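You operate a simulated robot arm through the tools that you are given. There is no shell and no other tool. Be economical: measure what you need, move in short steps, check, and stop when the job is done.

The job below is to be done with a simulated robot arm. You get a single attempt, and the scene is never put back.

Task
Swing the vice till its handle points left and grip the bolt again.
Fine: slacken the jaws, free the lever, swing the vice to its stop, lock it, then tighten till the green pin shows.

The check looks at the end state, three seconds after you hand in, the way a careful person would. Anything else that was tipped, shoved, dropped, spilled or broken makes it a failure.

Robot
A 7-joint arm with a fingered hand on a trunk, on a base that drives. Base frame: it is fixed to the floor where the robot stands at the start and does not move with it; the origin is under the middle of the robot, x ahead of it, y to its left, z up. Readings come in cm, rad, newtons and seconds.
With the tool pointing down near the work surface it reaches from about 34 to 70 cm from the robot's upright axis, wherever it stands. Its first joint turns from -2.897 to 2.897 rad. Places, roughly: long black bolt (4x3x12 cm) [50, 10, 100]; vice [60, 10, 90]; vice lever [50, 20, 80]. Payload 3.4 kg.
Tool frame: the origin (TCP) lies between the finger pads and is the grasp point; the fingertips stand 2.5 cm ahead of it; z points along the fingers, y is the line along which they close. The gripper opens to 8.8 cm. The gripper's body begins 2.9 cm behind the TCP. The gripper is a hand of 3 fingers: y runs from the thumb to the fingers, the wrist lies at [-1.3, -10.6, -17.4] in the tool frame, and closing takes about 1.5 s.
Orientation is that of the tool frame in the base frame, as a unit quaternion [x, y, z, w]. With the fingers straight down and the wrist toward the robot, the tool's x, y and z point along [0, 1, 0], [1, 0, 0] and [0, 0, -1] of the base frame.

Tools
- The arm moves only by the tool nudge_tool. Its argument "increments" is a list of rows, each an object of numbers (a shift or turn left out is 0, a gripper value left out holds the last): "dx", "dy", "dz": the shift along the tool's x, y, z in cm; "rx", "ry", "rz": the turn, a rotation vector about the tool's x, y, z in rad; "jaw": the finger opening in cm, from 0 to 8.8. In form: [{"dx": .., "dy": .., "dz": .., "rx": .., "ry": .., "rz": .., "jaw": ..}, ...]. A call has 1 to 8 rows; each row shifts and turns the commanded pose from where the row before left it, along the tool's axes as they then stand. Each row takes 0.2 s and may step no farther than 5 cm and 0.15 rad from the row before; otherwise, or with a gripper value out of range, the whole call is refused. A pose out of reach is approached as far as the arm can. The call stops where the force on the tool passes 90 N (or 10 N more than at its start, if that is more) or the arm is blocked; 0.2 s more then pass. The fingers move at their own pace (about 7.2 cm/s each) and stop on an object; they squeeze with about 22 N. The grip force told is the motor's: it shows also when the fingers shut on nothing. Time passes only in rows, and 0.2 s behind the last, so rows that do not move let the fingers close. It gives the time, the measured TCP pose, the force on the tool (base axes), the opening and the grip force at its end, in the units of the frame above (readings bear some noise), with the torque about the TCP (base axes, N m) and any sound that the robot's microphone picked up.
- Cameras (640 x 400 px; columns grow to the right, rows downward): "scene" is now at [2.26, 15.66, 148.34]; the picture's right is [-0.03, -1.00, 0.00], its down [-0.68, 0.02, -0.73] and it looks along [0.73, -0.02, -0.68] (base axes); focal length 276 px, centre (320, 200). "wrist" rides on the gripper at [5.8, -8.5, -9.9] in the tool frame; the picture's right is [-0.67, 0.35, -0.66], its down [-0.69, -0.63, 0.37] and it looks along [-0.29, 0.69, 0.66] (tool axes); focal length 261 px, centre (320, 200). There is no depth. A picture from a camera that has moved, and an enlarged one, comes with that camera's place and axes in the base frame and with its lens.
- capture(camera): a new picture of that camera. No time passes.
- raise_lower(by): slides the trunk up (or, below 0, down) by that many cm; the arm and the scene camera ride with it, the base frame stays. It gives what a move gives, with no picture.
- drive_base(legs): drives the robot by 1 to 6 legs, each [ahead, left, turn to the left] in cm, cm and rad, along the robot's own axes; the way and the turn of a leg run together, so that a leg with both is an arc; at most 150 cm and 3.142 rad a leg. The arm and the cameras ride along, it lands a little off, and it stops where it bumps. It gives what a move gives.
- hand_shape(shape): the hand has 3 fingers and takes this shape, open, in about a second: jaw (thumb against the fingers, like two jaws); tri (thumb and two fingers); tip (a fingertip pinch); poke (one finger out to press); point (the index stretched); flat (the hand flat); cup (the hand cupped); fist (a fist). The gripper value then closes the fingers along that shape, each until it touches; the sizes above hold for jaw. It gives what a move gives, with no picture.
- turn_head(pan, tilt): turns the head with the scene camera to pan (to the left, within 2.705 rad either way) and tilt (down, from -0.506 to 1.204), counted from straight ahead of the robot. It gives what a move gives.
- enlarge(camera, box): a new picture of the part [left, top, right, bottom] of that camera's present view, enlarged. No time passes.
- finish_job(): hands the job in; it is judged then, once.

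Go step by step. Nothing tells you exact positions but the pictures and the camera data: compare them with the known pose of the tool, close in by small moves and look again before you grip or let go. The budget is 120 turns and 98 pictures, counting those below and the enlarged ones. Unless the task says otherwise, let go and move clear before handing in, and close with one line.

The tools are called after "Emit:" as name(argument=value, ...) on one line, values as JSON. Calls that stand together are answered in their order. nudge_tool: Moves the arm, as the interface text tells. Its arguments: {"type":"object","properties":{"increments":{"type":"array","items":{"type":"object","properties":{"dx":{"type":"number"},"dy":{"type":"number"},"dz":{"type":"number"},"rx":{"type":"number"},"ry":{"type":"number"},"rz":{"type":"number"},"jaw":{"type":"number"}}}}},"required":["increments"]} The other tools are called the same way: raise_lower (by) slides the trunk up or down; hand_shape (shape) gives the hand a shape; drive_base (legs) drives the base; turn_head (pan, tilt) turns the head that bears the scene camera; capture (camera) takes a picture; enlarge (camera, box) takes an enlarged picture of a part of a camera's view; finish_job () hands the job in.

At the start:

```text
clock: 0.0
tcp_pos: [39.34, -7.29, 112.57]
orientation: [0.707, 0.707, -0.001, 0.0]
ft_force: [0.5, -0.4, 0.8]
wrist_torque: [-0.01, 0.03, -0.01]
finger_gap: 8.77
grip_force: 0.1
shape: jaw
trunk travel left (down, up): [-50.0, 9.0]
robot x, y, heading: [0.11, -0.28, 0.001]
head pan, tilt: [-0.026, 0.749]
```

scene: 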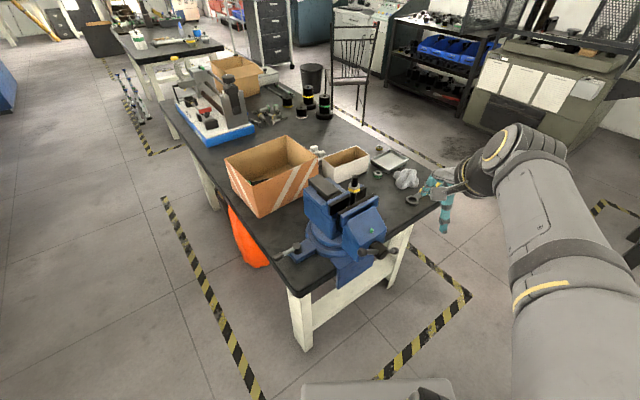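
wrist: 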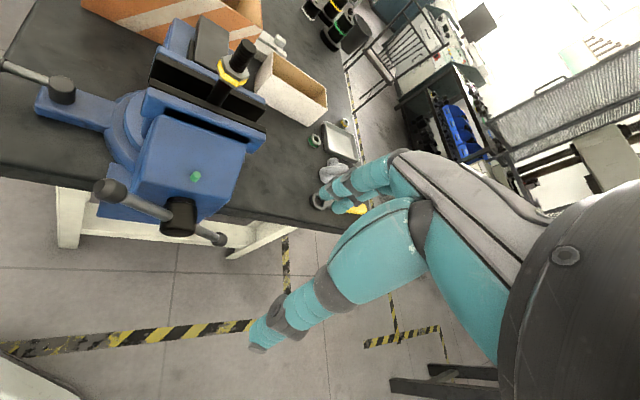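

I see the blue vice at the near corner of the bench with its handle towards the robot, and a lever at its base on the left. I'll look closer first.

Emit:
enlarge(camera="scene", box=[250, 150, 430, 290])

Emit:
enlarge(camera="wrist", box=[0, 0, 340, 260])

```text
2.86 times, centred on (340, 220) of scene
camera zoom: at [2.26, 15.66, 148.34], right [-0.03, -1.0, 0.0], down [-0.68, 0.02, -0.73], along [0.73, -0.02, -0.68], focal length 789 px, centre (263, 143)
```

zoom: 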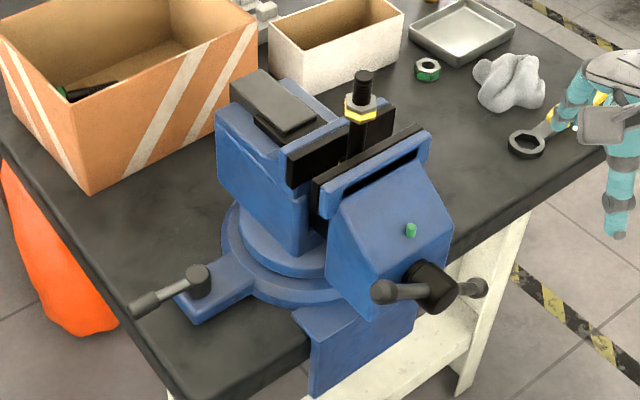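

```text
1.54 times, centred on (170, 130) of wrist
camera zoom: at [30.73, -1.52, 122.59], right [0.35, -0.67, 0.66], down [-0.63, -0.69, -0.37], along [0.69, -0.29, -0.66], focal length 401 px, centre (551, 308)
```

zoom: 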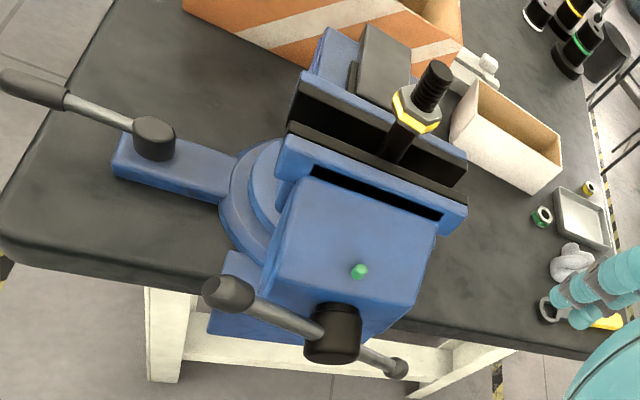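

The vice heading seems to be about 216°, with the hub near (44.7, -0.7, 90.8), the green pin showing, and the lever pivot near (51.5, 21, 83.4). I'll zoom in on details and the space around it.

Emit:
enlarge(camera="scene", box=[260, 220, 340, 270])

Emit:
enlarge(camera="scene", box=[300, 140, 420, 215])

Emit:
enlarge(camera="wrist", box=[0, 30, 160, 130])

Emit:
enlarge(camera="wrist", box=[130, 10, 290, 110])

```text
8.00 times, centred on (300, 245) of scene
camera zoom: at [2.26, 15.66, 148.34], right [-0.03, -1.0, 0.0], down [-0.68, 0.02, -0.73], along [0.73, -0.02, -0.68], focal length 2209 px, centre (480, -160)
```

zoom: 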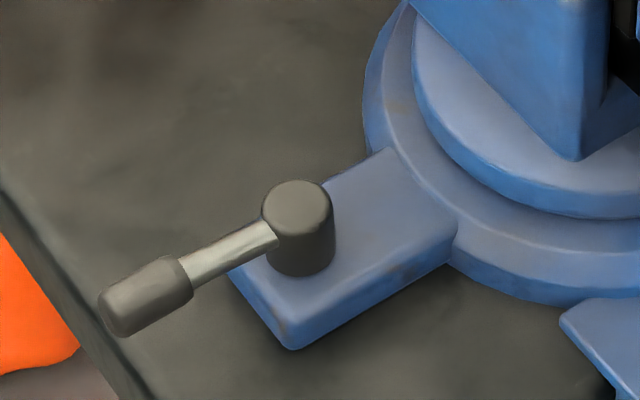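

```text
5.33 times, centred on (360, 178) of scene
camera zoom: at [2.26, 15.66, 148.34], right [-0.03, -1.0, 0.0], down [-0.68, 0.02, -0.73], along [0.73, -0.02, -0.68], focal length 1472 px, centre (107, 320)
```

zoom: 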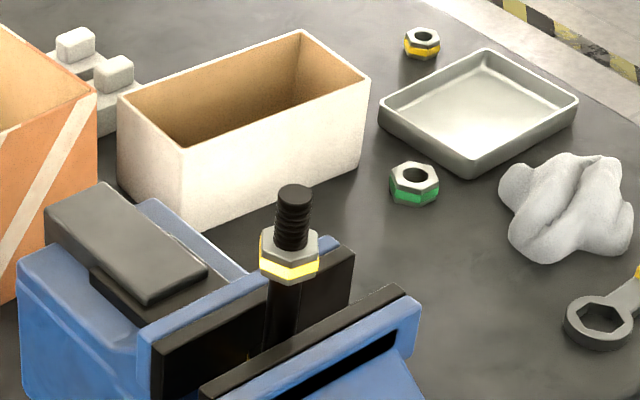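

```text
4.00 times, centred on (80, 80) of wrist
camera zoom: at [30.73, -1.52, 122.59], right [0.35, -0.67, 0.66], down [-0.63, -0.69, -0.37], along [0.69, -0.29, -0.66], focal length 1043 px, centre (1280, 680)
```

zoom: 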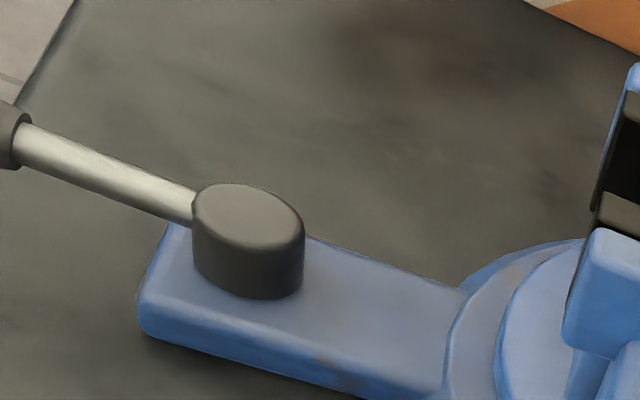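

```text
4.00 times, centred on (210, 60) of wrist
camera zoom: at [30.73, -1.52, 122.59], right [0.35, -0.67, 0.66], down [-0.63, -0.69, -0.37], along [0.69, -0.29, -0.66], focal length 1043 px, centre (760, 760)
```

zoom: 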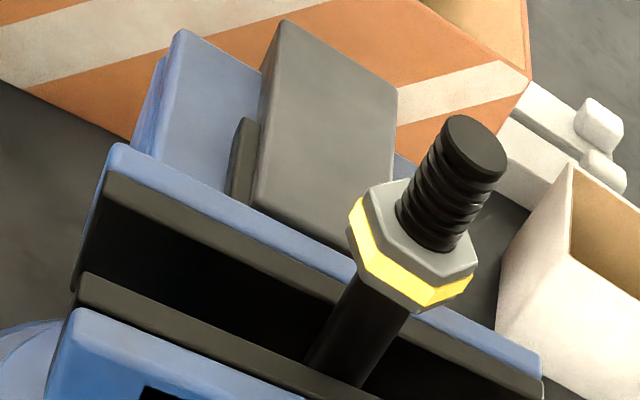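

The orange and white boxes stand close behind the vice. I need a second viewpoint from higher up and further left to measure clearances.

Emit:
nudge_tool(increments=[{"dz": -5}, {"dz": -4, "dx": 3}, {"dx": 5}, {"dx": 5}, {"dx": 5, "dz": -0.5}, {"dx": 4, "dy": 2}, {"dy": 4}])

Emit:
capture(camera="wrist")

```text
refused: row 5 steps farther than a row can; nothing moved
```

```text
89 pictures are left
camera wrist: at [30.73, -1.52, 122.59], right [0.35, -0.67, 0.66], down [-0.63, -0.69, -0.37], along [0.69, -0.29, -0.66], focal length 261 px, centre (320, 200)
```

wrist: 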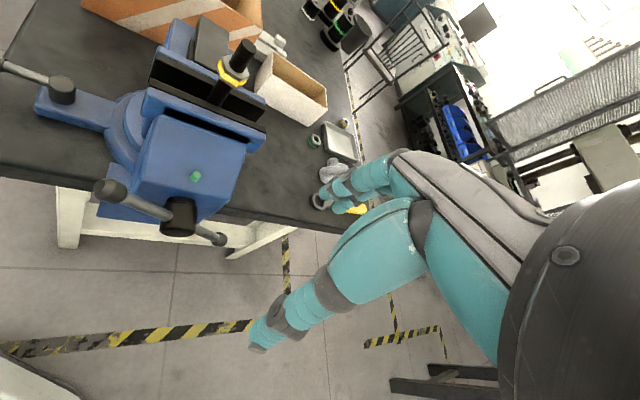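

Row limit slightly exceeded; retrying with smaller steps.

Emit:
nudge_tool(increments=[{"dz": -4.8}, {"dz": -4, "dx": 2.8}, {"dx": 4.9}, {"dx": 4.9}, {"dx": 4.9}, {"dx": 4, "dy": 2}, {"dy": 4}])

Emit:
capture(camera="wrist")

```text
clock: 1.6
tcp_pos: [45.3, 14.2, 121.51]
orientation: [0.707, 0.707, 0.001, 0.001]
ft_force: [-0.8, -0.7, -0.7]
wrist_torque: [-0.01, 0.01, -0.02]
finger_gap: 8.75
grip_force: 0.0
shape: jaw
trunk travel left (down, up): [-50.0, 9.0]
robot x, y, heading: [0.02, 0.2, 0.005]
head pan, tilt: [-0.026, 0.749]
```

```text
88 pictures are left
camera wrist: at [36.72, 20.04, 131.46], right [0.35, -0.67, 0.66], down [-0.63, -0.69, -0.37], along [0.69, -0.29, -0.66], focal length 261 px, centre (320, 200)
```

wrist: 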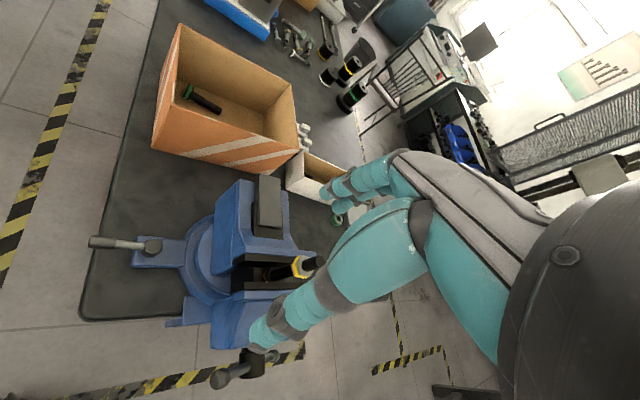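

Emit:
enlarge(camera="wrist", box=[70, 130, 390, 390])

Emit:
capture(camera="scene")

```text
1.54 times, centred on (230, 260) of wrist
camera zoom: at [36.72, 20.04, 131.46], right [0.35, -0.67, 0.66], down [-0.63, -0.69, -0.37], along [0.69, -0.29, -0.66], focal length 401 px, centre (458, 108)
```

zoom: 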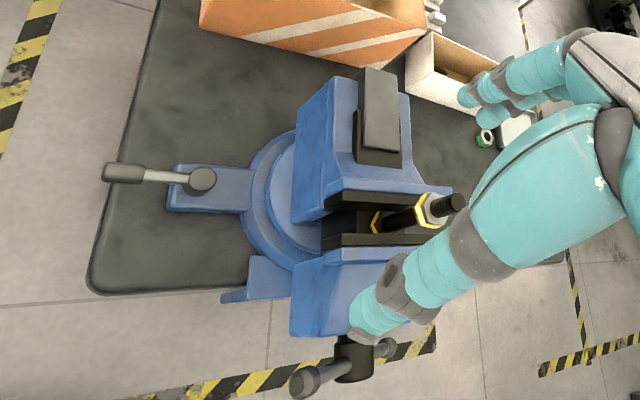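

```text
86 pictures are left
camera scene: at [2.34, 15.66, 148.34], right [-0.03, -1.0, 0.0], down [-0.68, 0.02, -0.73], along [0.73, -0.02, -0.68], focal length 276 px, centre (320, 200)
```

scene: 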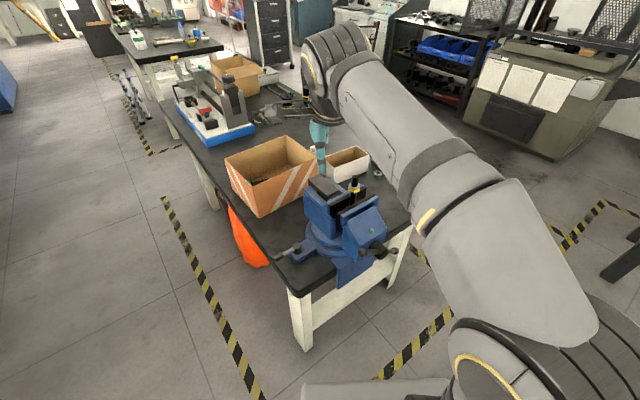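

The boxes are about 23 cm or more from the swing axis and the vice's rear radius is about 10 cm, so the swing is clear. I'll close the fingers and hover above the upper left bar end, which I'll push down to slacken.

Emit:
nudge_tool(increments=[{"dx": -4, "dy": -2, "jaw": 0}, {"dx": -4, "dy": -2.1}, {"dx": -2.6, "dz": 3}, {"dz": 4.8}, {"dz": 4.8}, {"dz": 4.8}, {"dz": 2.6}])

Emit:
capture(camera="wrist")

Emit:
enlarge(camera="scene", box=[250, 150, 430, 290])

```text
clock: 3.2
tcp_pos: [41.09, 3.58, 101.59]
orientation: [0.707, 0.707, 0.0, 0.0]
ft_force: [0.4, 0.8, 0.3]
wrist_torque: [0.01, 0.01, -0.01]
finger_gap: 0.0
grip_force: 22.0
shape: jaw
trunk travel left (down, up): [-50.0, 9.0]
robot x, y, heading: [0.25, 0.12, 0.001]
head pan, tilt: [-0.026, 0.749]
```

```text
85 pictures are left
camera wrist: at [32.49, 9.37, 111.48], right [0.35, -0.67, 0.66], down [-0.63, -0.69, -0.37], along [0.69, -0.29, -0.66], focal length 261 px, centre (320, 200)
```

wrist: 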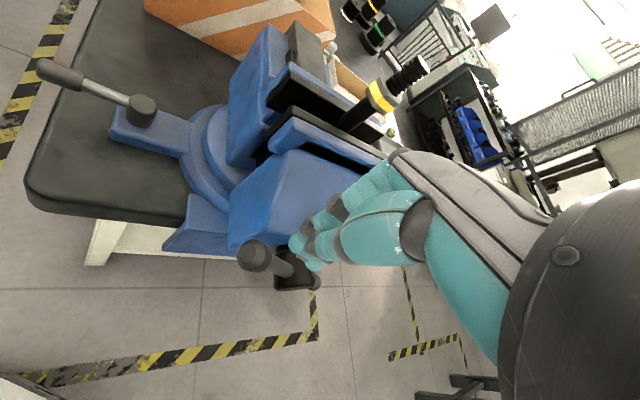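

```text
2.86 times, centred on (340, 220) of scene
camera zoom: at [2.28, 15.66, 148.34], right [-0.03, -1.0, 0.0], down [-0.68, 0.02, -0.73], along [0.73, -0.02, -0.68], focal length 789 px, centre (263, 143)
```

zoom: 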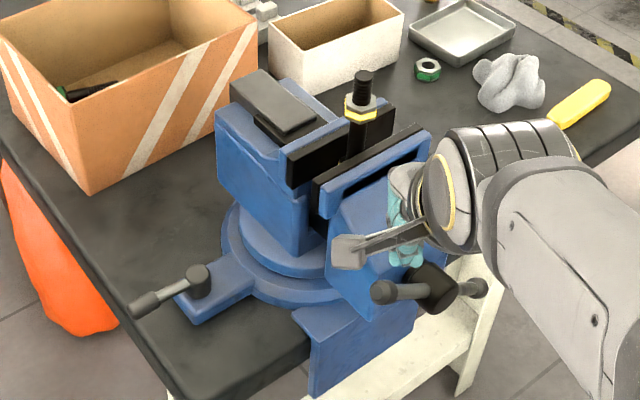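

The fingertips sit above the bar's left arm. Pushing down now.

Emit:
nudge_tool(increments=[{"dz": 2}, {"dz": 1.5}, {"dz": 1}, {"dz": 1}, {"dz": 1}, {"dz": 1}])

Emit:
capture(camera="wrist")

Emit:
enlarge(camera="scene", box=[250, 150, 430, 290])

```text
clock: 4.6
tcp_pos: [41.13, 3.55, 93.82]
orientation: [0.707, 0.707, -0.001, -0.001]
ft_force: [0.0, 0.2, 2.5]
wrist_torque: [0.02, -0.01, -0.01]
finger_gap: 0.01
grip_force: 22.1
shape: jaw
trunk travel left (down, up): [-50.0, 9.0]
robot x, y, heading: [-0.44, -0.22, -0.009]
head pan, tilt: [-0.026, 0.749]
```

```text
83 pictures are left
camera wrist: at [32.64, 9.34, 103.84], right [0.35, -0.67, 0.66], down [-0.63, -0.69, -0.36], along [0.69, -0.29, -0.66], focal length 261 px, centre (320, 200)
```

wrist: 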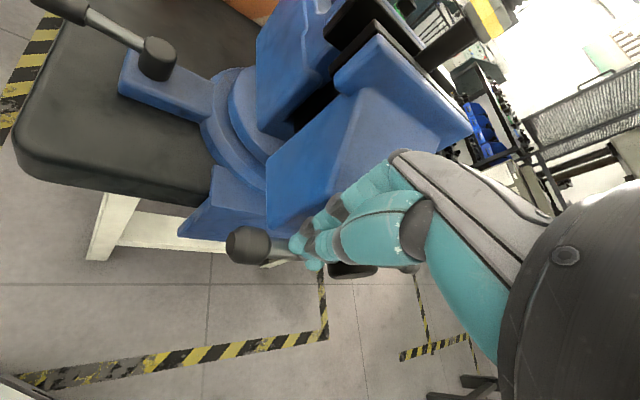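

```text
2.86 times, centred on (340, 220) of scene
camera zoom: at [2.23, 15.67, 148.33], right [-0.03, -1.0, 0.0], down [-0.68, 0.02, -0.73], along [0.73, -0.02, -0.68], focal length 789 px, centre (263, 143)
```

zoom: 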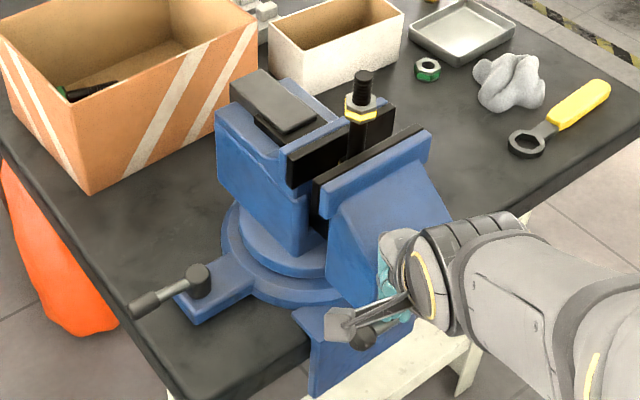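

The bar is turning with light force. I'll continue the stroke.

Emit:
nudge_tool(increments=[{"dz": 1}, {"dz": 1}, {"dz": 1}, {"dz": 1}])

Emit:
capture(camera="wrist")

Emit:
enlarge(camera="scene", box=[300, 150, 420, 260])

```text
clock: 5.6
tcp_pos: [40.71, 3.16, 90.09]
orientation: [0.708, 0.706, 0.003, 0.001]
ft_force: [-26.7, -17.5, 28.8]
wrist_torque: [1.2, -1.95, -0.23]
finger_gap: 0.01
grip_force: 21.7
shape: jaw
trunk travel left (down, up): [-50.0, 9.0]
robot x, y, heading: [-0.19, -0.1, 0.001]
head pan, tilt: [-0.026, 0.749]
```

```text
81 pictures are left
camera wrist: at [32.14, 8.92, 100.17], right [0.34, -0.67, 0.66], down [-0.63, -0.68, -0.37], along [0.7, -0.29, -0.66], focal length 261 px, centre (320, 200)
```

wrist: 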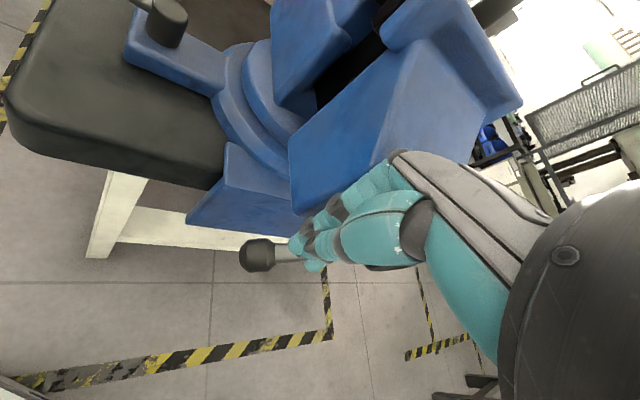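

```text
3.64 times, centred on (360, 205) of scene
camera zoom: at [1.54, 15.32, 148.43], right [-0.03, -1.0, 0.0], down [-0.68, 0.02, -0.74], along [0.74, -0.02, -0.68], focal length 1004 px, centre (174, 182)
```

zoom: 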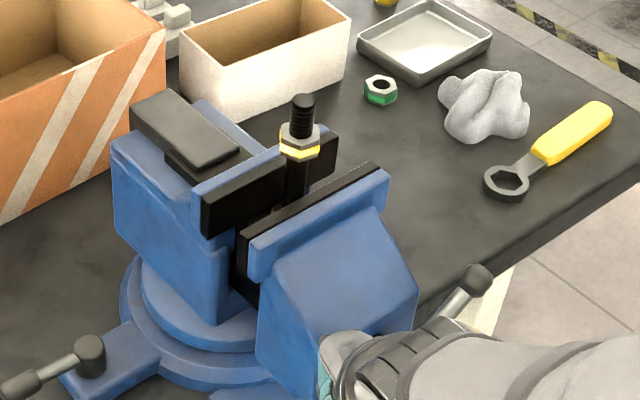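

The green pin has gone in, so the jaws are slack. I'll back off and look.

Emit:
nudge_tool(increments=[{"dz": -1.5, "dy": -0.8, "dx": -0.5}, {"dz": -4}, {"dz": -4.5}, {"dz": -4.5, "dy": -2}, {"dx": 4, "dy": -2}, {"dx": 4}])

Emit:
enlarge(camera="scene", box=[280, 150, 420, 280])

Emit:
capture(camera="wrist")

```text
clock: 7.0
tcp_pos: [36.4, 11.15, 104.34]
orientation: [0.707, 0.707, 0.0, 0.0]
ft_force: [0.4, -0.2, -0.3]
wrist_torque: [0.0, -0.04, -0.02]
finger_gap: 0.0
grip_force: 22.0
shape: jaw
trunk travel left (down, up): [-50.0, 9.0]
robot x, y, heading: [0.31, 0.32, -0.003]
head pan, tilt: [-0.026, 0.749]
```

```text
3.08 times, centred on (350, 215) of scene
camera zoom: at [2.27, 15.69, 148.33], right [-0.03, -1.0, 0.0], down [-0.68, 0.02, -0.73], along [0.73, -0.02, -0.68], focal length 850 px, centre (228, 154)
```

zoom: 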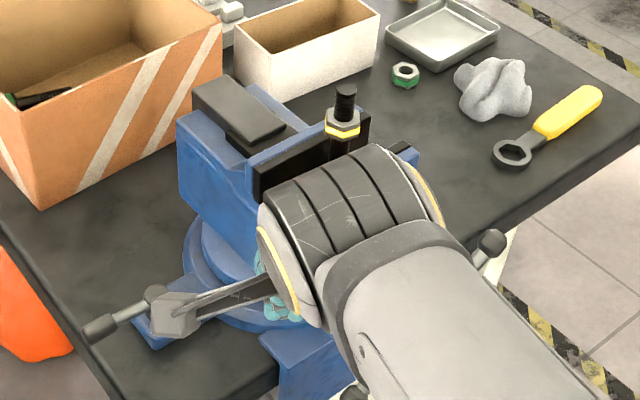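

```text
78 pictures are left
camera wrist: at [27.75, 16.98, 114.31], right [0.35, -0.67, 0.66], down [-0.63, -0.69, -0.37], along [0.69, -0.29, -0.66], focal length 261 px, centre (320, 200)
```

wrist: 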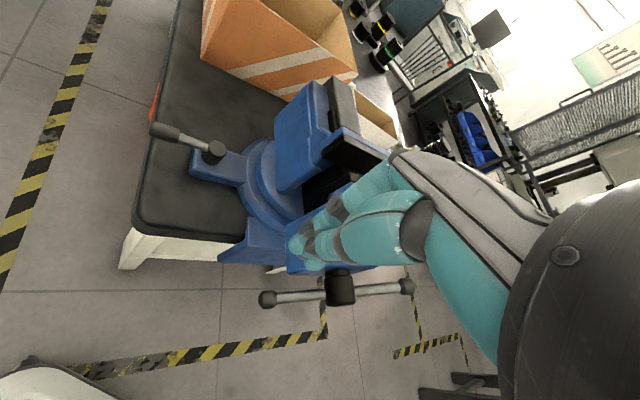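

The bar is now about 22° off horizontal and the pin is in. Next I'll place the closed fingers on the far side of the lever so I can pull it counter-clockwise.

Emit:
nudge_tool(increments=[{"dx": 4, "dy": 2.5}, {"dx": 4, "dy": 2.8}, {"dx": 4, "dy": 2.8}, {"dx": 4, "dy": 2.8}, {"dy": 3}, {"dz": 4.8}, {"dz": 3}])

Emit:
enlarge(camera="scene", box=[240, 150, 400, 280])

Emit:
capture(camera="wrist")

```text
clock: 8.6
tcp_pos: [50.1, 27.1, 96.44]
orientation: [0.706, 0.708, -0.001, 0.0]
ft_force: [-0.3, 0.2, -1.0]
wrist_torque: [-0.02, 0.03, 0.0]
finger_gap: 0.01
grip_force: 21.9
shape: jaw
trunk travel left (down, up): [-50.0, 9.0]
robot x, y, heading: [-0.19, 0.16, -0.001]
head pan, tilt: [-0.026, 0.749]
```

```text
3.08 times, centred on (320, 215) of scene
camera zoom: at [2.27, 15.69, 148.34], right [-0.03, -1.0, 0.0], down [-0.68, 0.02, -0.73], along [0.73, -0.02, -0.68], focal length 850 px, centre (320, 154)
```

zoom: 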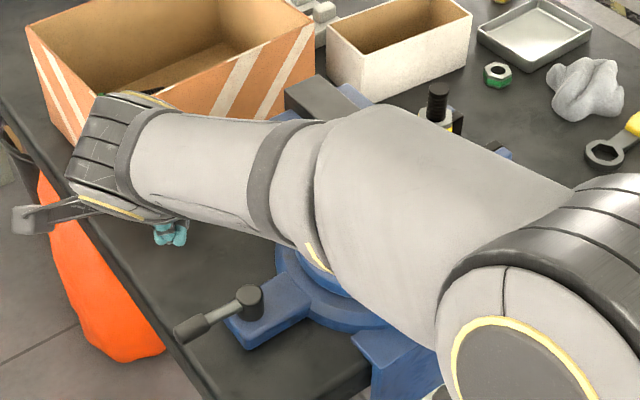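

```text
76 pictures are left
camera wrist: at [41.59, 32.9, 106.41], right [0.35, -0.67, 0.66], down [-0.63, -0.69, -0.37], along [0.7, -0.28, -0.66], focal length 261 px, centre (320, 200)
```

wrist: 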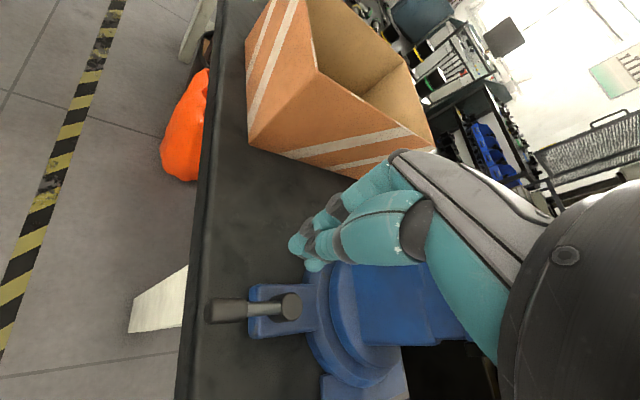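

Fingers are on the far side of the lever. I'll lower carefully, watching the force.

Emit:
nudge_tool(increments=[{"dz": 3}, {"dz": 3}, {"dz": 2.5}])

Emit:
enlarge(camera="scene", box=[240, 150, 400, 280])

Emit:
capture(camera="wrist")

```text
clock: 9.4
tcp_pos: [50.23, 26.93, 88.05]
orientation: [0.707, 0.707, 0.0, 0.0]
ft_force: [-0.9, 0.5, 0.1]
wrist_torque: [-0.03, -0.01, 0.02]
finger_gap: 0.01
grip_force: 21.9
shape: jaw
trunk travel left (down, up): [-50.0, 9.0]
robot x, y, heading: [-0.1, 0.32, 0.002]
head pan, tilt: [-0.026, 0.749]
```

```text
3.08 times, centred on (320, 215) of scene
camera zoom: at [2.27, 15.67, 148.34], right [-0.03, -1.0, 0.0], down [-0.68, 0.02, -0.73], along [0.73, -0.02, -0.68], focal length 850 px, centre (320, 154)
```

zoom: 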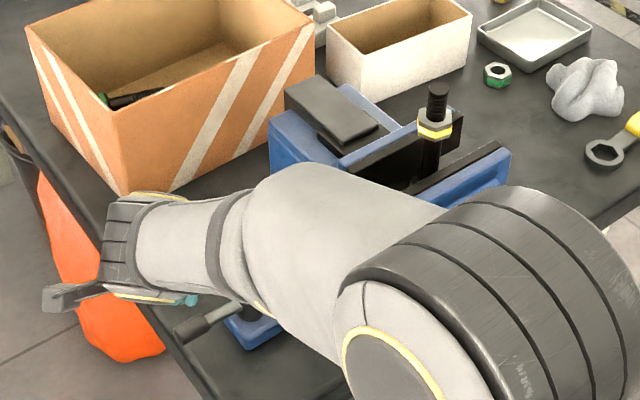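

```text
74 pictures are left
camera wrist: at [41.63, 32.79, 98.06], right [0.35, -0.67, 0.66], down [-0.63, -0.69, -0.37], along [0.69, -0.29, -0.66], focal length 261 px, centre (320, 200)
```

wrist: 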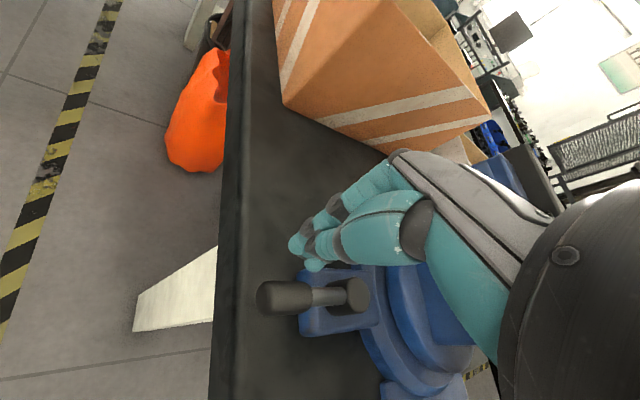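

Emit:
nudge_tool(increments=[{"dz": 1.8}, {"dy": -1.29, "dx": -0.43}, {"dy": -1.16, "dx": -0.71}, {"dy": -0.96, "dx": -0.95}])

Emit:
capture(camera="wrist")

```text
clock: 10.4
tcp_pos: [47.31, 25.76, 86.45]
orientation: [0.705, 0.709, 0.004, -0.001]
ft_force: [41.0, 41.8, 1.8]
wrist_torque: [0.98, -0.81, 0.56]
finger_gap: 0.0
grip_force: 22.3
shape: jaw
trunk travel left (down, up): [-50.0, 9.0]
robot x, y, heading: [0.22, 0.17, -0.002]
head pan, tilt: [-0.026, 0.749]
```

```text
73 pictures are left
camera wrist: at [38.76, 31.43, 96.46], right [0.35, -0.67, 0.65], down [-0.62, -0.69, -0.37], along [0.7, -0.27, -0.66], focal length 261 px, centre (320, 200)
```

wrist: 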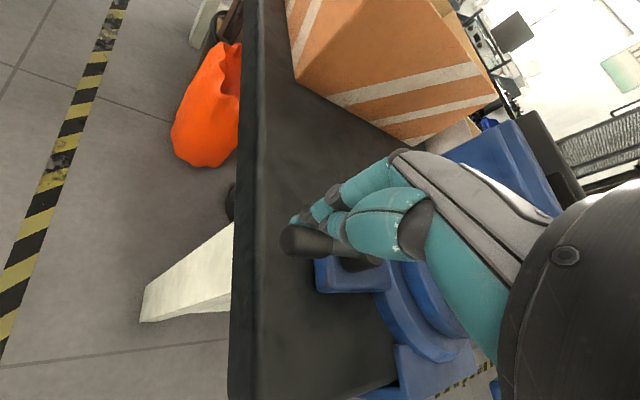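

Resistance is high (about 58 N), so this may be the tightening direction. I'll back off and check the lever angle.

Emit:
nudge_tool(increments=[{"dy": 1.2, "dx": 1.2}, {"dy": 1.5, "dx": 0.7}, {"dz": -3}, {"dz": -4.5}])

Emit:
enlarge(camera="scene", box=[260, 220, 340, 270])

Emit:
capture(camera="wrist")

```text
clock: 11.4
tcp_pos: [49.48, 26.86, 93.85]
orientation: [0.707, 0.707, -0.002, 0.001]
ft_force: [-0.5, -0.1, -0.2]
wrist_torque: [0.01, -0.02, 0.02]
finger_gap: 0.01
grip_force: 22.0
shape: jaw
trunk travel left (down, up): [-50.0, 9.0]
robot x, y, heading: [0.0, 0.02, -0.0]
head pan, tilt: [-0.026, 0.749]
```

```text
8.00 times, centred on (300, 245) of scene
camera zoom: at [2.23, 15.64, 148.34], right [-0.03, -1.0, 0.0], down [-0.68, 0.02, -0.73], along [0.73, -0.02, -0.68], focal length 2209 px, centre (480, -160)
```

zoom: 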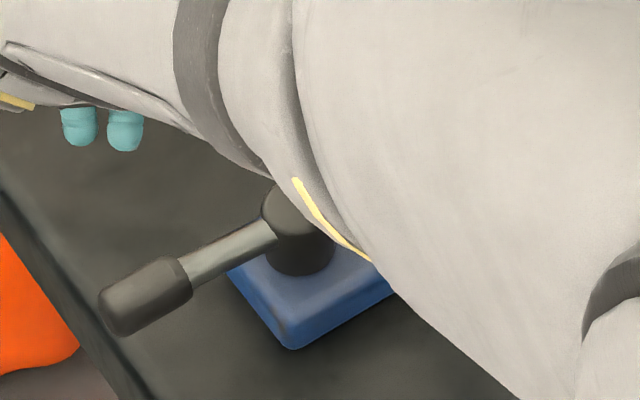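

```text
71 pictures are left
camera wrist: at [40.88, 32.7, 103.84], right [0.35, -0.67, 0.66], down [-0.63, -0.69, -0.36], along [0.69, -0.29, -0.66], focal length 261 px, centre (320, 200)
```

wrist: 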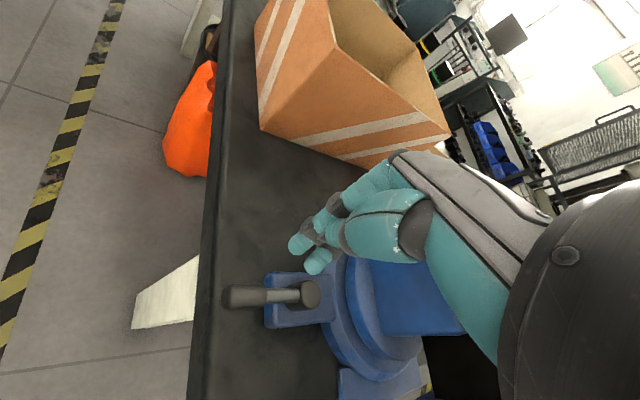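

The lever did not move, so I'll push it clockwise from the robot side instead.

Emit:
nudge_tool(increments=[{"dy": -2, "dx": -2.2}, {"dy": -2, "dx": -2.2}, {"dz": 4}, {"dz": 4}])

Emit:
capture(camera="wrist")

Emit:
enlarge(camera="scene", box=[260, 220, 340, 270])

```text
clock: 12.4
tcp_pos: [45.58, 22.36, 85.52]
orientation: [0.707, 0.707, 0.0, 0.0]
ft_force: [-0.3, 0.4, -0.1]
wrist_torque: [-0.02, -0.01, 0.05]
finger_gap: 0.0
grip_force: 21.8
shape: jaw
trunk travel left (down, up): [-50.0, 9.0]
robot x, y, heading: [0.07, -0.39, 0.0]
head pan, tilt: [-0.026, 0.749]
```

```text
70 pictures are left
camera wrist: at [37.08, 28.2, 95.64], right [0.35, -0.67, 0.66], down [-0.63, -0.69, -0.37], along [0.69, -0.28, -0.66], focal length 261 px, centre (320, 200)
```

wrist: 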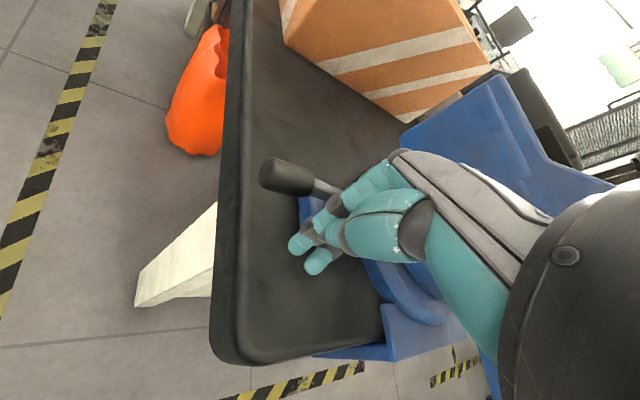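

```text
8.00 times, centred on (300, 245) of scene
camera zoom: at [2.29, 15.71, 148.34], right [-0.03, -1.0, 0.0], down [-0.68, 0.02, -0.73], along [0.73, -0.02, -0.68], focal length 2209 px, centre (480, -160)
```

zoom: 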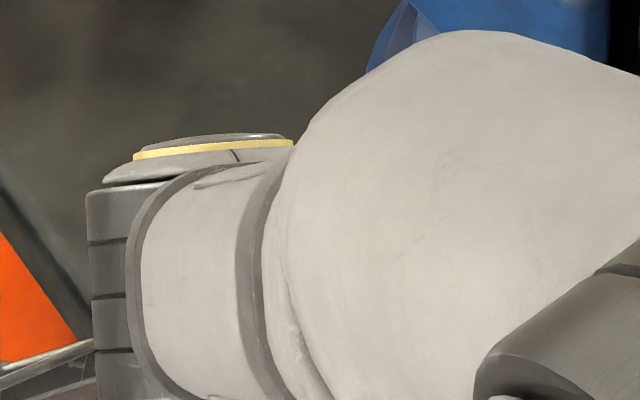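

Emit:
nudge_tool(increments=[{"dy": 0.45, "dx": 1.28}, {"dy": 0.74, "dx": 1.15}, {"dy": 0.96, "dx": 0.95}, {"dy": 1.16, "dx": 0.71}])

Emit:
capture(camera="wrist")

```text
clock: 13.4
tcp_pos: [48.93, 26.48, 85.69]
orientation: [0.707, 0.707, 0.001, -0.001]
ft_force: [-4.2, -1.2, -1.0]
wrist_torque: [-0.02, 0.03, -0.07]
finger_gap: 0.01
grip_force: 21.7
shape: jaw
trunk travel left (down, up): [-50.0, 9.0]
robot x, y, heading: [-0.09, 0.03, 0.004]
head pan, tilt: [-0.026, 0.749]
```

```text
68 pictures are left
camera wrist: at [40.37, 32.37, 95.78], right [0.35, -0.67, 0.65], down [-0.63, -0.69, -0.37], along [0.7, -0.28, -0.66], focal length 261 px, centre (320, 200)
```

wrist: 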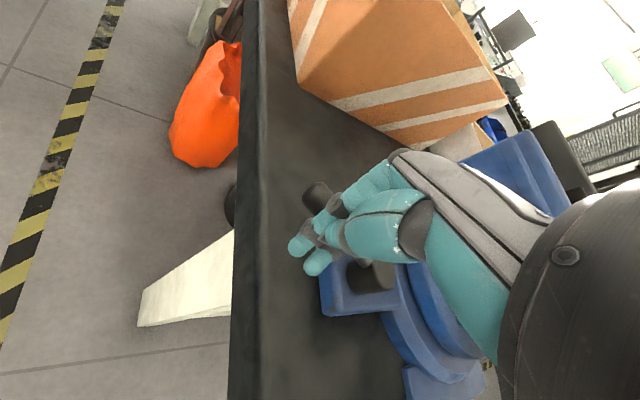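

The lever turns freely clockwise, so I'll continue along the arc towards its stop.

Emit:
nudge_tool(increments=[{"dy": 1.29, "dx": 0.43}, {"dy": 1.35, "dx": 0.13}, {"dy": 1.35, "dx": -0.18}])

Emit:
capture(camera="wrist")

```text
clock: 14.2
tcp_pos: [52.92, 26.84, 85.72]
orientation: [0.707, 0.707, 0.002, 0.0]
ft_force: [-2.1, 1.2, 1.3]
wrist_torque: [-0.01, -0.02, 0.01]
finger_gap: 0.02
grip_force: 21.8
shape: jaw
trunk travel left (down, up): [-50.0, 9.0]
robot x, y, heading: [-0.37, 0.11, -0.004]
head pan, tilt: [-0.026, 0.749]
```

```text
67 pictures are left
camera wrist: at [44.37, 32.67, 95.79], right [0.35, -0.67, 0.66], down [-0.63, -0.69, -0.37], along [0.7, -0.28, -0.66], focal length 261 px, centre (320, 200)
```

wrist: 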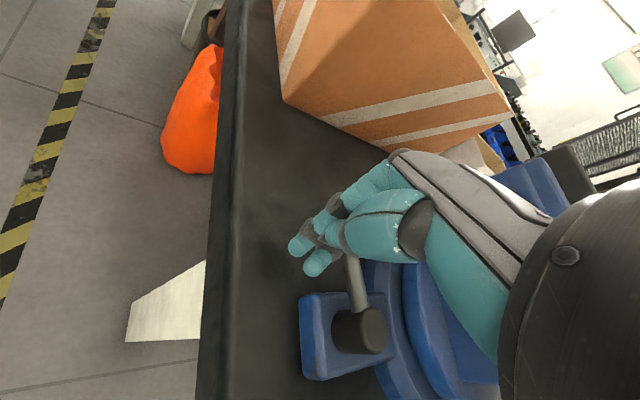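

Emit:
nudge_tool(increments=[{"dy": 1.27, "dx": -0.48}, {"dy": 1.14, "dx": -0.75}])

Emit:
capture(camera="wrist")

```text
clock: 14.8
tcp_pos: [55.0, 26.3, 85.84]
orientation: [0.705, 0.709, 0.0, -0.002]
ft_force: [-16.7, 16.1, 3.4]
wrist_torque: [0.06, 0.1, -0.05]
finger_gap: 0.0
grip_force: 21.7
shape: jaw
trunk travel left (down, up): [-50.0, 9.0]
robot x, y, heading: [-0.15, -0.19, 0.002]
head pan, tilt: [-0.026, 0.749]
```

```text
66 pictures are left
camera wrist: at [46.44, 31.94, 95.86], right [0.35, -0.67, 0.65], down [-0.63, -0.69, -0.37], along [0.7, -0.28, -0.66], focal length 261 px, centre (320, 200)
```

wrist: 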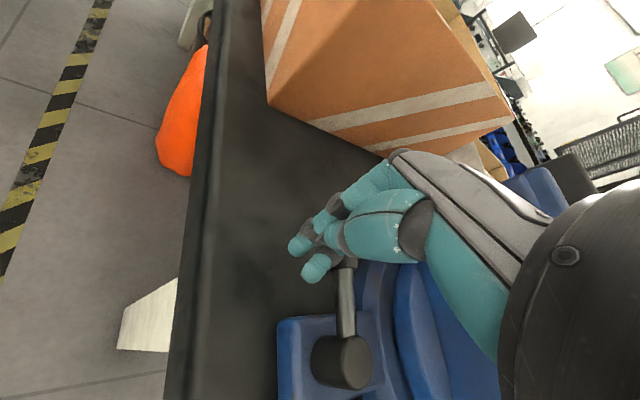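

The lever has reached its other stop, about 85° round, so the lock is free. I'll back out and lift up to view the vice.

Emit:
nudge_tool(increments=[{"dy": -1.5, "dx": 1.5}, {"dz": -4.5}, {"dz": -4.8}, {"dz": -4.8}, {"dz": -4.8}, {"dz": -4.8}, {"dz": -4.8}, {"dy": -4.5, "dx": -2}])

Emit:
nudge_tool(increments=[{"dy": -3, "dx": -3.5}, {"dx": -4.9}, {"dx": -4.9}, {"dx": -4.9}, {"dx": -4.9}, {"dx": -4.9}, {"dx": -4.9}])

Emit:
enlarge(camera="scene", box=[240, 150, 420, 290])

Emit:
capture(camera="wrist")

```text
clock: 16.6
tcp_pos: [49.0, 25.23, 114.42]
orientation: [0.707, 0.707, 0.0, 0.0]
ft_force: [-0.4, -0.9, 0.0]
wrist_torque: [-0.01, 0.02, 0.0]
finger_gap: 0.02
grip_force: 21.9
shape: jaw
trunk travel left (down, up): [-50.0, 9.0]
robot x, y, heading: [0.25, -0.22, -0.003]
head pan, tilt: [-0.026, 0.749]
```

```text
clock: 18.2
tcp_pos: [46.27, -7.69, 114.28]
orientation: [0.707, 0.707, 0.0, 0.0]
ft_force: [0.9, 0.7, 0.2]
wrist_torque: [0.0, -0.01, 0.02]
finger_gap: 0.0
grip_force: 22.3
shape: jaw
trunk travel left (down, up): [-50.0, 9.0]
robot x, y, heading: [0.13, -0.09, 0.003]
head pan, tilt: [-0.026, 0.749]
```

```text
2.86 times, centred on (330, 220) of scene
camera zoom: at [2.28, 15.63, 148.34], right [-0.03, -1.0, 0.0], down [-0.68, 0.02, -0.73], along [0.73, -0.02, -0.68], focal length 789 px, centre (291, 143)
```

zoom: 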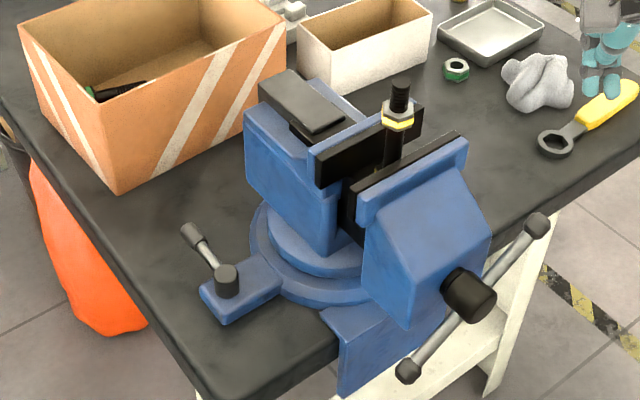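

```text
64 pictures are left
camera wrist: at [37.63, -1.86, 124.3], right [0.35, -0.67, 0.66], down [-0.63, -0.69, -0.37], along [0.69, -0.28, -0.66], focal length 261 px, centre (320, 200)
```

wrist: 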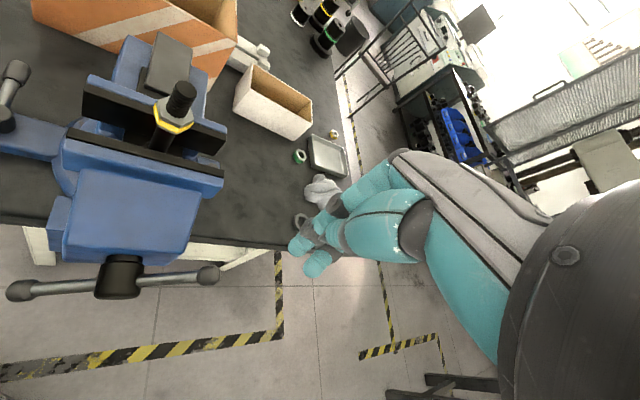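

The bolt still stands and the lever is free. Before swinging I want the bar about level so its low end clears the lever, so I'll press the raised right end down to horizontal and watch that the pin stays in.

Emit:
nudge_tool(increments=[{"dy": 0.3, "dx": 1.8}, {"dz": 4.8}, {"dz": 4.8}, {"dz": 4.5}, {"dz": 2}, {"dz": 1.5}, {"dz": 1.2}])

Emit:
enlarge(camera="scene", box=[240, 150, 420, 290])

Emit:
capture(camera="wrist")

```text
clock: 19.8
tcp_pos: [46.55, -5.94, 95.39]
orientation: [0.708, 0.707, 0.001, 0.001]
ft_force: [0.9, 1.6, 4.4]
wrist_torque: [0.01, -0.05, 0.0]
finger_gap: 0.02
grip_force: 21.6
shape: jaw
trunk travel left (down, up): [-50.0, 9.0]
robot x, y, heading: [-0.06, -0.24, 0.001]
head pan, tilt: [-0.026, 0.749]
```

```text
2.86 times, centred on (330, 220) of scene
camera zoom: at [2.25, 15.69, 148.34], right [-0.03, -1.0, 0.0], down [-0.68, 0.02, -0.73], along [0.73, -0.02, -0.68], focal length 789 px, centre (291, 143)
```

zoom: 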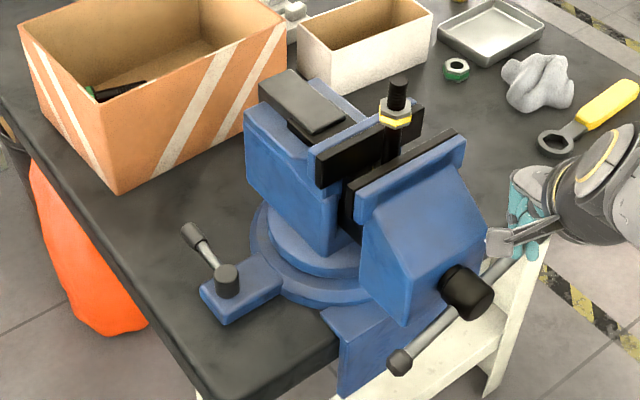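

```text
62 pictures are left
camera wrist: at [37.99, -0.09, 105.44], right [0.35, -0.67, 0.66], down [-0.63, -0.69, -0.37], along [0.7, -0.29, -0.66], focal length 261 px, centre (320, 200)
```

wrist: 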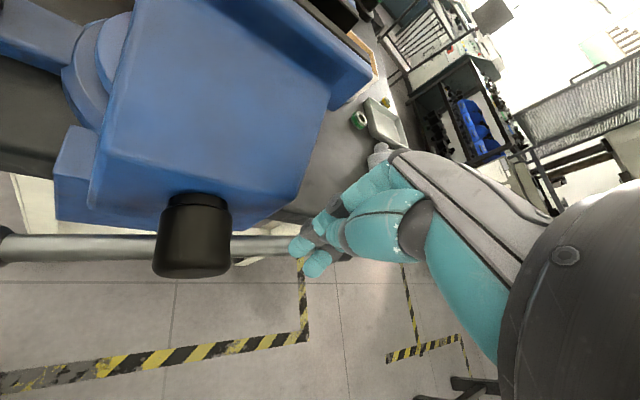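

Emit:
nudge_tool(increments=[{"dz": 1}, {"dz": 0.8}])

Emit:
enlarge(camera="scene", box=[240, 150, 420, 290])

```text
clock: 20.4
tcp_pos: [46.63, -5.8, 93.6]
orientation: [0.707, 0.707, 0.0, 0.0]
ft_force: [2.4, 1.0, 4.8]
wrist_torque: [-0.01, -0.14, 0.05]
finger_gap: 0.04
grip_force: 21.2
shape: jaw
trunk travel left (down, up): [-50.0, 9.0]
robot x, y, heading: [-0.08, 0.11, -0.002]
head pan, tilt: [-0.026, 0.749]
```

```text
2.86 times, centred on (330, 220) of scene
camera zoom: at [2.27, 15.69, 148.33], right [-0.03, -1.0, 0.0], down [-0.68, 0.02, -0.73], along [0.73, -0.02, -0.68], focal length 789 px, centre (291, 143)
```

zoom: 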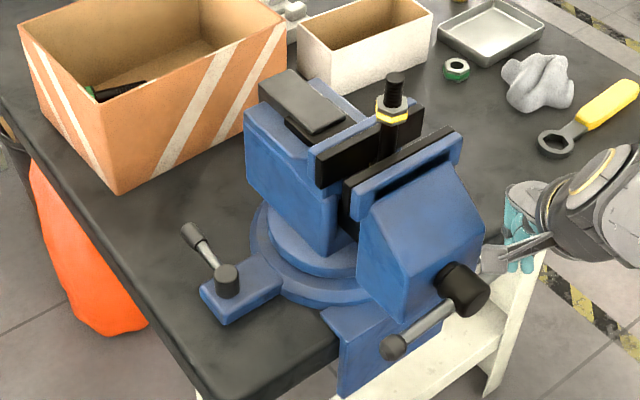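

The vice already swings a little, so the lock is free, and the bar is roughly level with the pin still in. I'll move the fingers to the right side of the moving jaw block.

Emit:
nudge_tool(increments=[{"dz": -4.5}, {"dz": -3, "dx": -2}, {"dy": 3.5}, {"dy": 3.5}, {"dz": 4}, {"dz": 3.5}])

Emit:
enlarge(camera="scene", box=[240, 150, 420, 290])

Emit:
capture(camera="wrist")

```text
clock: 21.8
tcp_pos: [53.55, -7.85, 93.49]
orientation: [0.707, 0.707, 0.0, 0.0]
ft_force: [0.3, -0.5, -0.2]
wrist_torque: [-0.03, 0.02, 0.0]
finger_gap: 0.01
grip_force: 21.6
shape: jaw
trunk travel left (down, up): [-50.0, 9.0]
robot x, y, heading: [-0.08, 0.1, 0.005]
head pan, tilt: [-0.026, 0.749]
```

```text
2.86 times, centred on (330, 220) of scene
camera zoom: at [2.28, 15.65, 148.34], right [-0.03, -1.0, 0.0], down [-0.68, 0.02, -0.73], along [0.73, -0.02, -0.68], focal length 789 px, centre (291, 143)
```

zoom: 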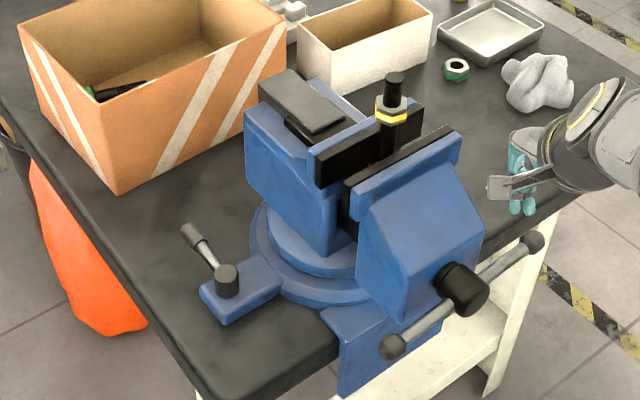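

```text
59 pictures are left
camera wrist: at [45.03, -2.0, 103.5], right [0.35, -0.67, 0.66], down [-0.63, -0.69, -0.37], along [0.69, -0.29, -0.66], focal length 261 px, centre (320, 200)
```

wrist: 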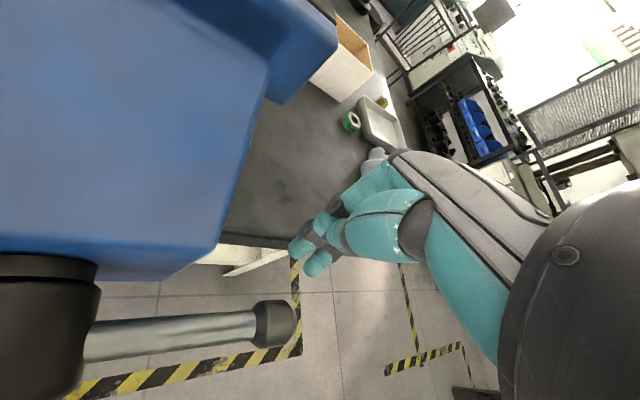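

I'm positioned right of the jaw block, so I'll push left gently along the arc.

Emit:
nudge_tool(increments=[{"dy": -0.3, "dx": 2.7}, {"dy": -0.4, "dx": 2.75}, {"dy": -1.2, "dx": 0.6}, {"dy": -1.2, "dx": 0.6}])

Emit:
enlarge(camera="scene", box=[240, 150, 420, 290])

```text
clock: 22.8
tcp_pos: [50.35, -1.28, 93.72]
orientation: [0.706, 0.708, 0.001, -0.001]
ft_force: [-1.5, -8.6, 1.2]
wrist_torque: [0.48, -0.12, -0.13]
finger_gap: 0.0
grip_force: 22.4
shape: jaw
trunk travel left (down, up): [-50.0, 9.0]
robot x, y, heading: [-0.02, -0.25, -0.004]
head pan, tilt: [-0.026, 0.749]
```

```text
2.86 times, centred on (330, 220) of scene
camera zoom: at [2.21, 15.5, 148.36], right [-0.03, -1.0, 0.0], down [-0.68, 0.02, -0.73], along [0.73, -0.02, -0.68], focal length 789 px, centre (291, 143)
```

zoom: 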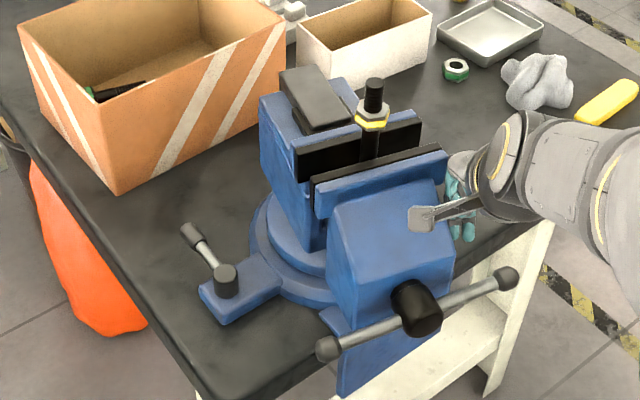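

It swings smoothly with the bolt upright. Continuing the arc.

Emit:
nudge_tool(increments=[{"dy": -1.1, "dx": 0.8}, {"dy": -1.0, "dx": 0.85}, {"dy": -0.95, "dx": 1}, {"dy": -0.85, "dx": 1.05}, {"dy": -0.7, "dx": 1.2}, {"dy": -0.55, "dx": 1.2}])

Emit:
enlarge(camera="scene", box=[240, 150, 420, 290])

```text
clock: 24.2
tcp_pos: [45.35, 4.35, 93.51]
orientation: [0.708, 0.706, 0.0, -0.001]
ft_force: [5.4, -30.1, 3.1]
wrist_torque: [0.45, 0.04, -0.39]
finger_gap: 0.01
grip_force: 21.8
shape: jaw
trunk travel left (down, up): [-50.0, 9.0]
robot x, y, heading: [0.15, -0.09, -0.0]
head pan, tilt: [-0.026, 0.749]
```

```text
2.86 times, centred on (330, 220) of scene
camera zoom: at [2.36, 15.16, 148.4], right [-0.03, -1.0, 0.0], down [-0.68, 0.02, -0.73], along [0.73, -0.02, -0.68], focal length 789 px, centre (291, 143)
```

zoom: 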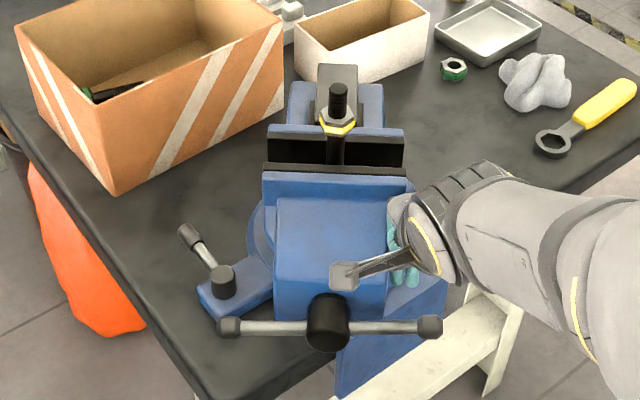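

Now the handle points straight at the robot. I'll keep pushing.

Emit:
nudge_tool(increments=[{"dy": -0.2, "dx": 1.2}, {"dy": -0.15, "dx": 1.2}, {"dy": -0.2, "dx": 1.15}, {"dy": -0.1, "dx": 1.15}, {"dx": 1.15}, {"dx": 1.15}])

Emit:
enlarge(camera="scene", box=[240, 150, 420, 290])

Emit:
capture(camera="wrist")

```text
clock: 24.8
tcp_pos: [45.2, 4.42, 93.88]
orientation: [0.722, 0.691, -0.001, 0.0]
ft_force: [5.3, -40.2, 12.1]
wrist_torque: [0.57, -0.07, -0.5]
finger_gap: 0.0
grip_force: 21.5
shape: jaw
trunk travel left (down, up): [-50.0, 9.0]
robot x, y, heading: [0.1, -0.03, -0.001]
head pan, tilt: [-0.026, 0.749]
stopped in row 2: the force on the tool passed its limit at 97 N (the readings are from after the stop); the commanded pose is now the measured one
```

```text
2.86 times, centred on (330, 220) of scene
camera zoom: at [2.3, 14.91, 148.42], right [-0.03, -1.0, 0.0], down [-0.68, 0.02, -0.73], along [0.73, -0.02, -0.68], focal length 789 px, centre (291, 143)
```

zoom: 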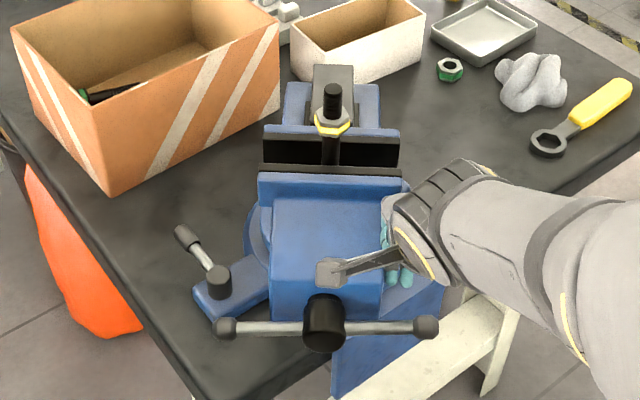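

```text
55 pictures are left
camera wrist: at [36.97, 10.68, 103.89], right [0.32, -0.68, 0.66], down [-0.66, -0.66, -0.36], along [0.68, -0.32, -0.66], focal length 261 px, centre (320, 200)
```

wrist: 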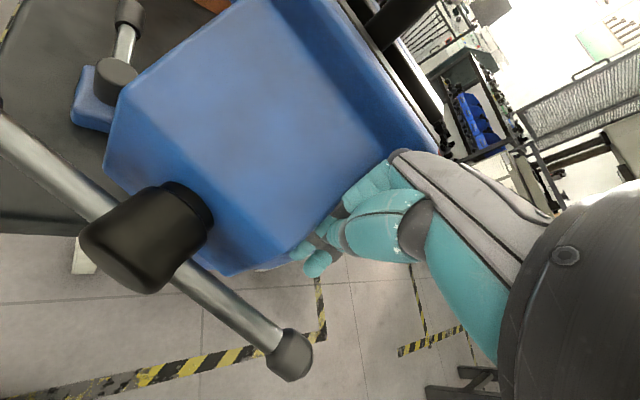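

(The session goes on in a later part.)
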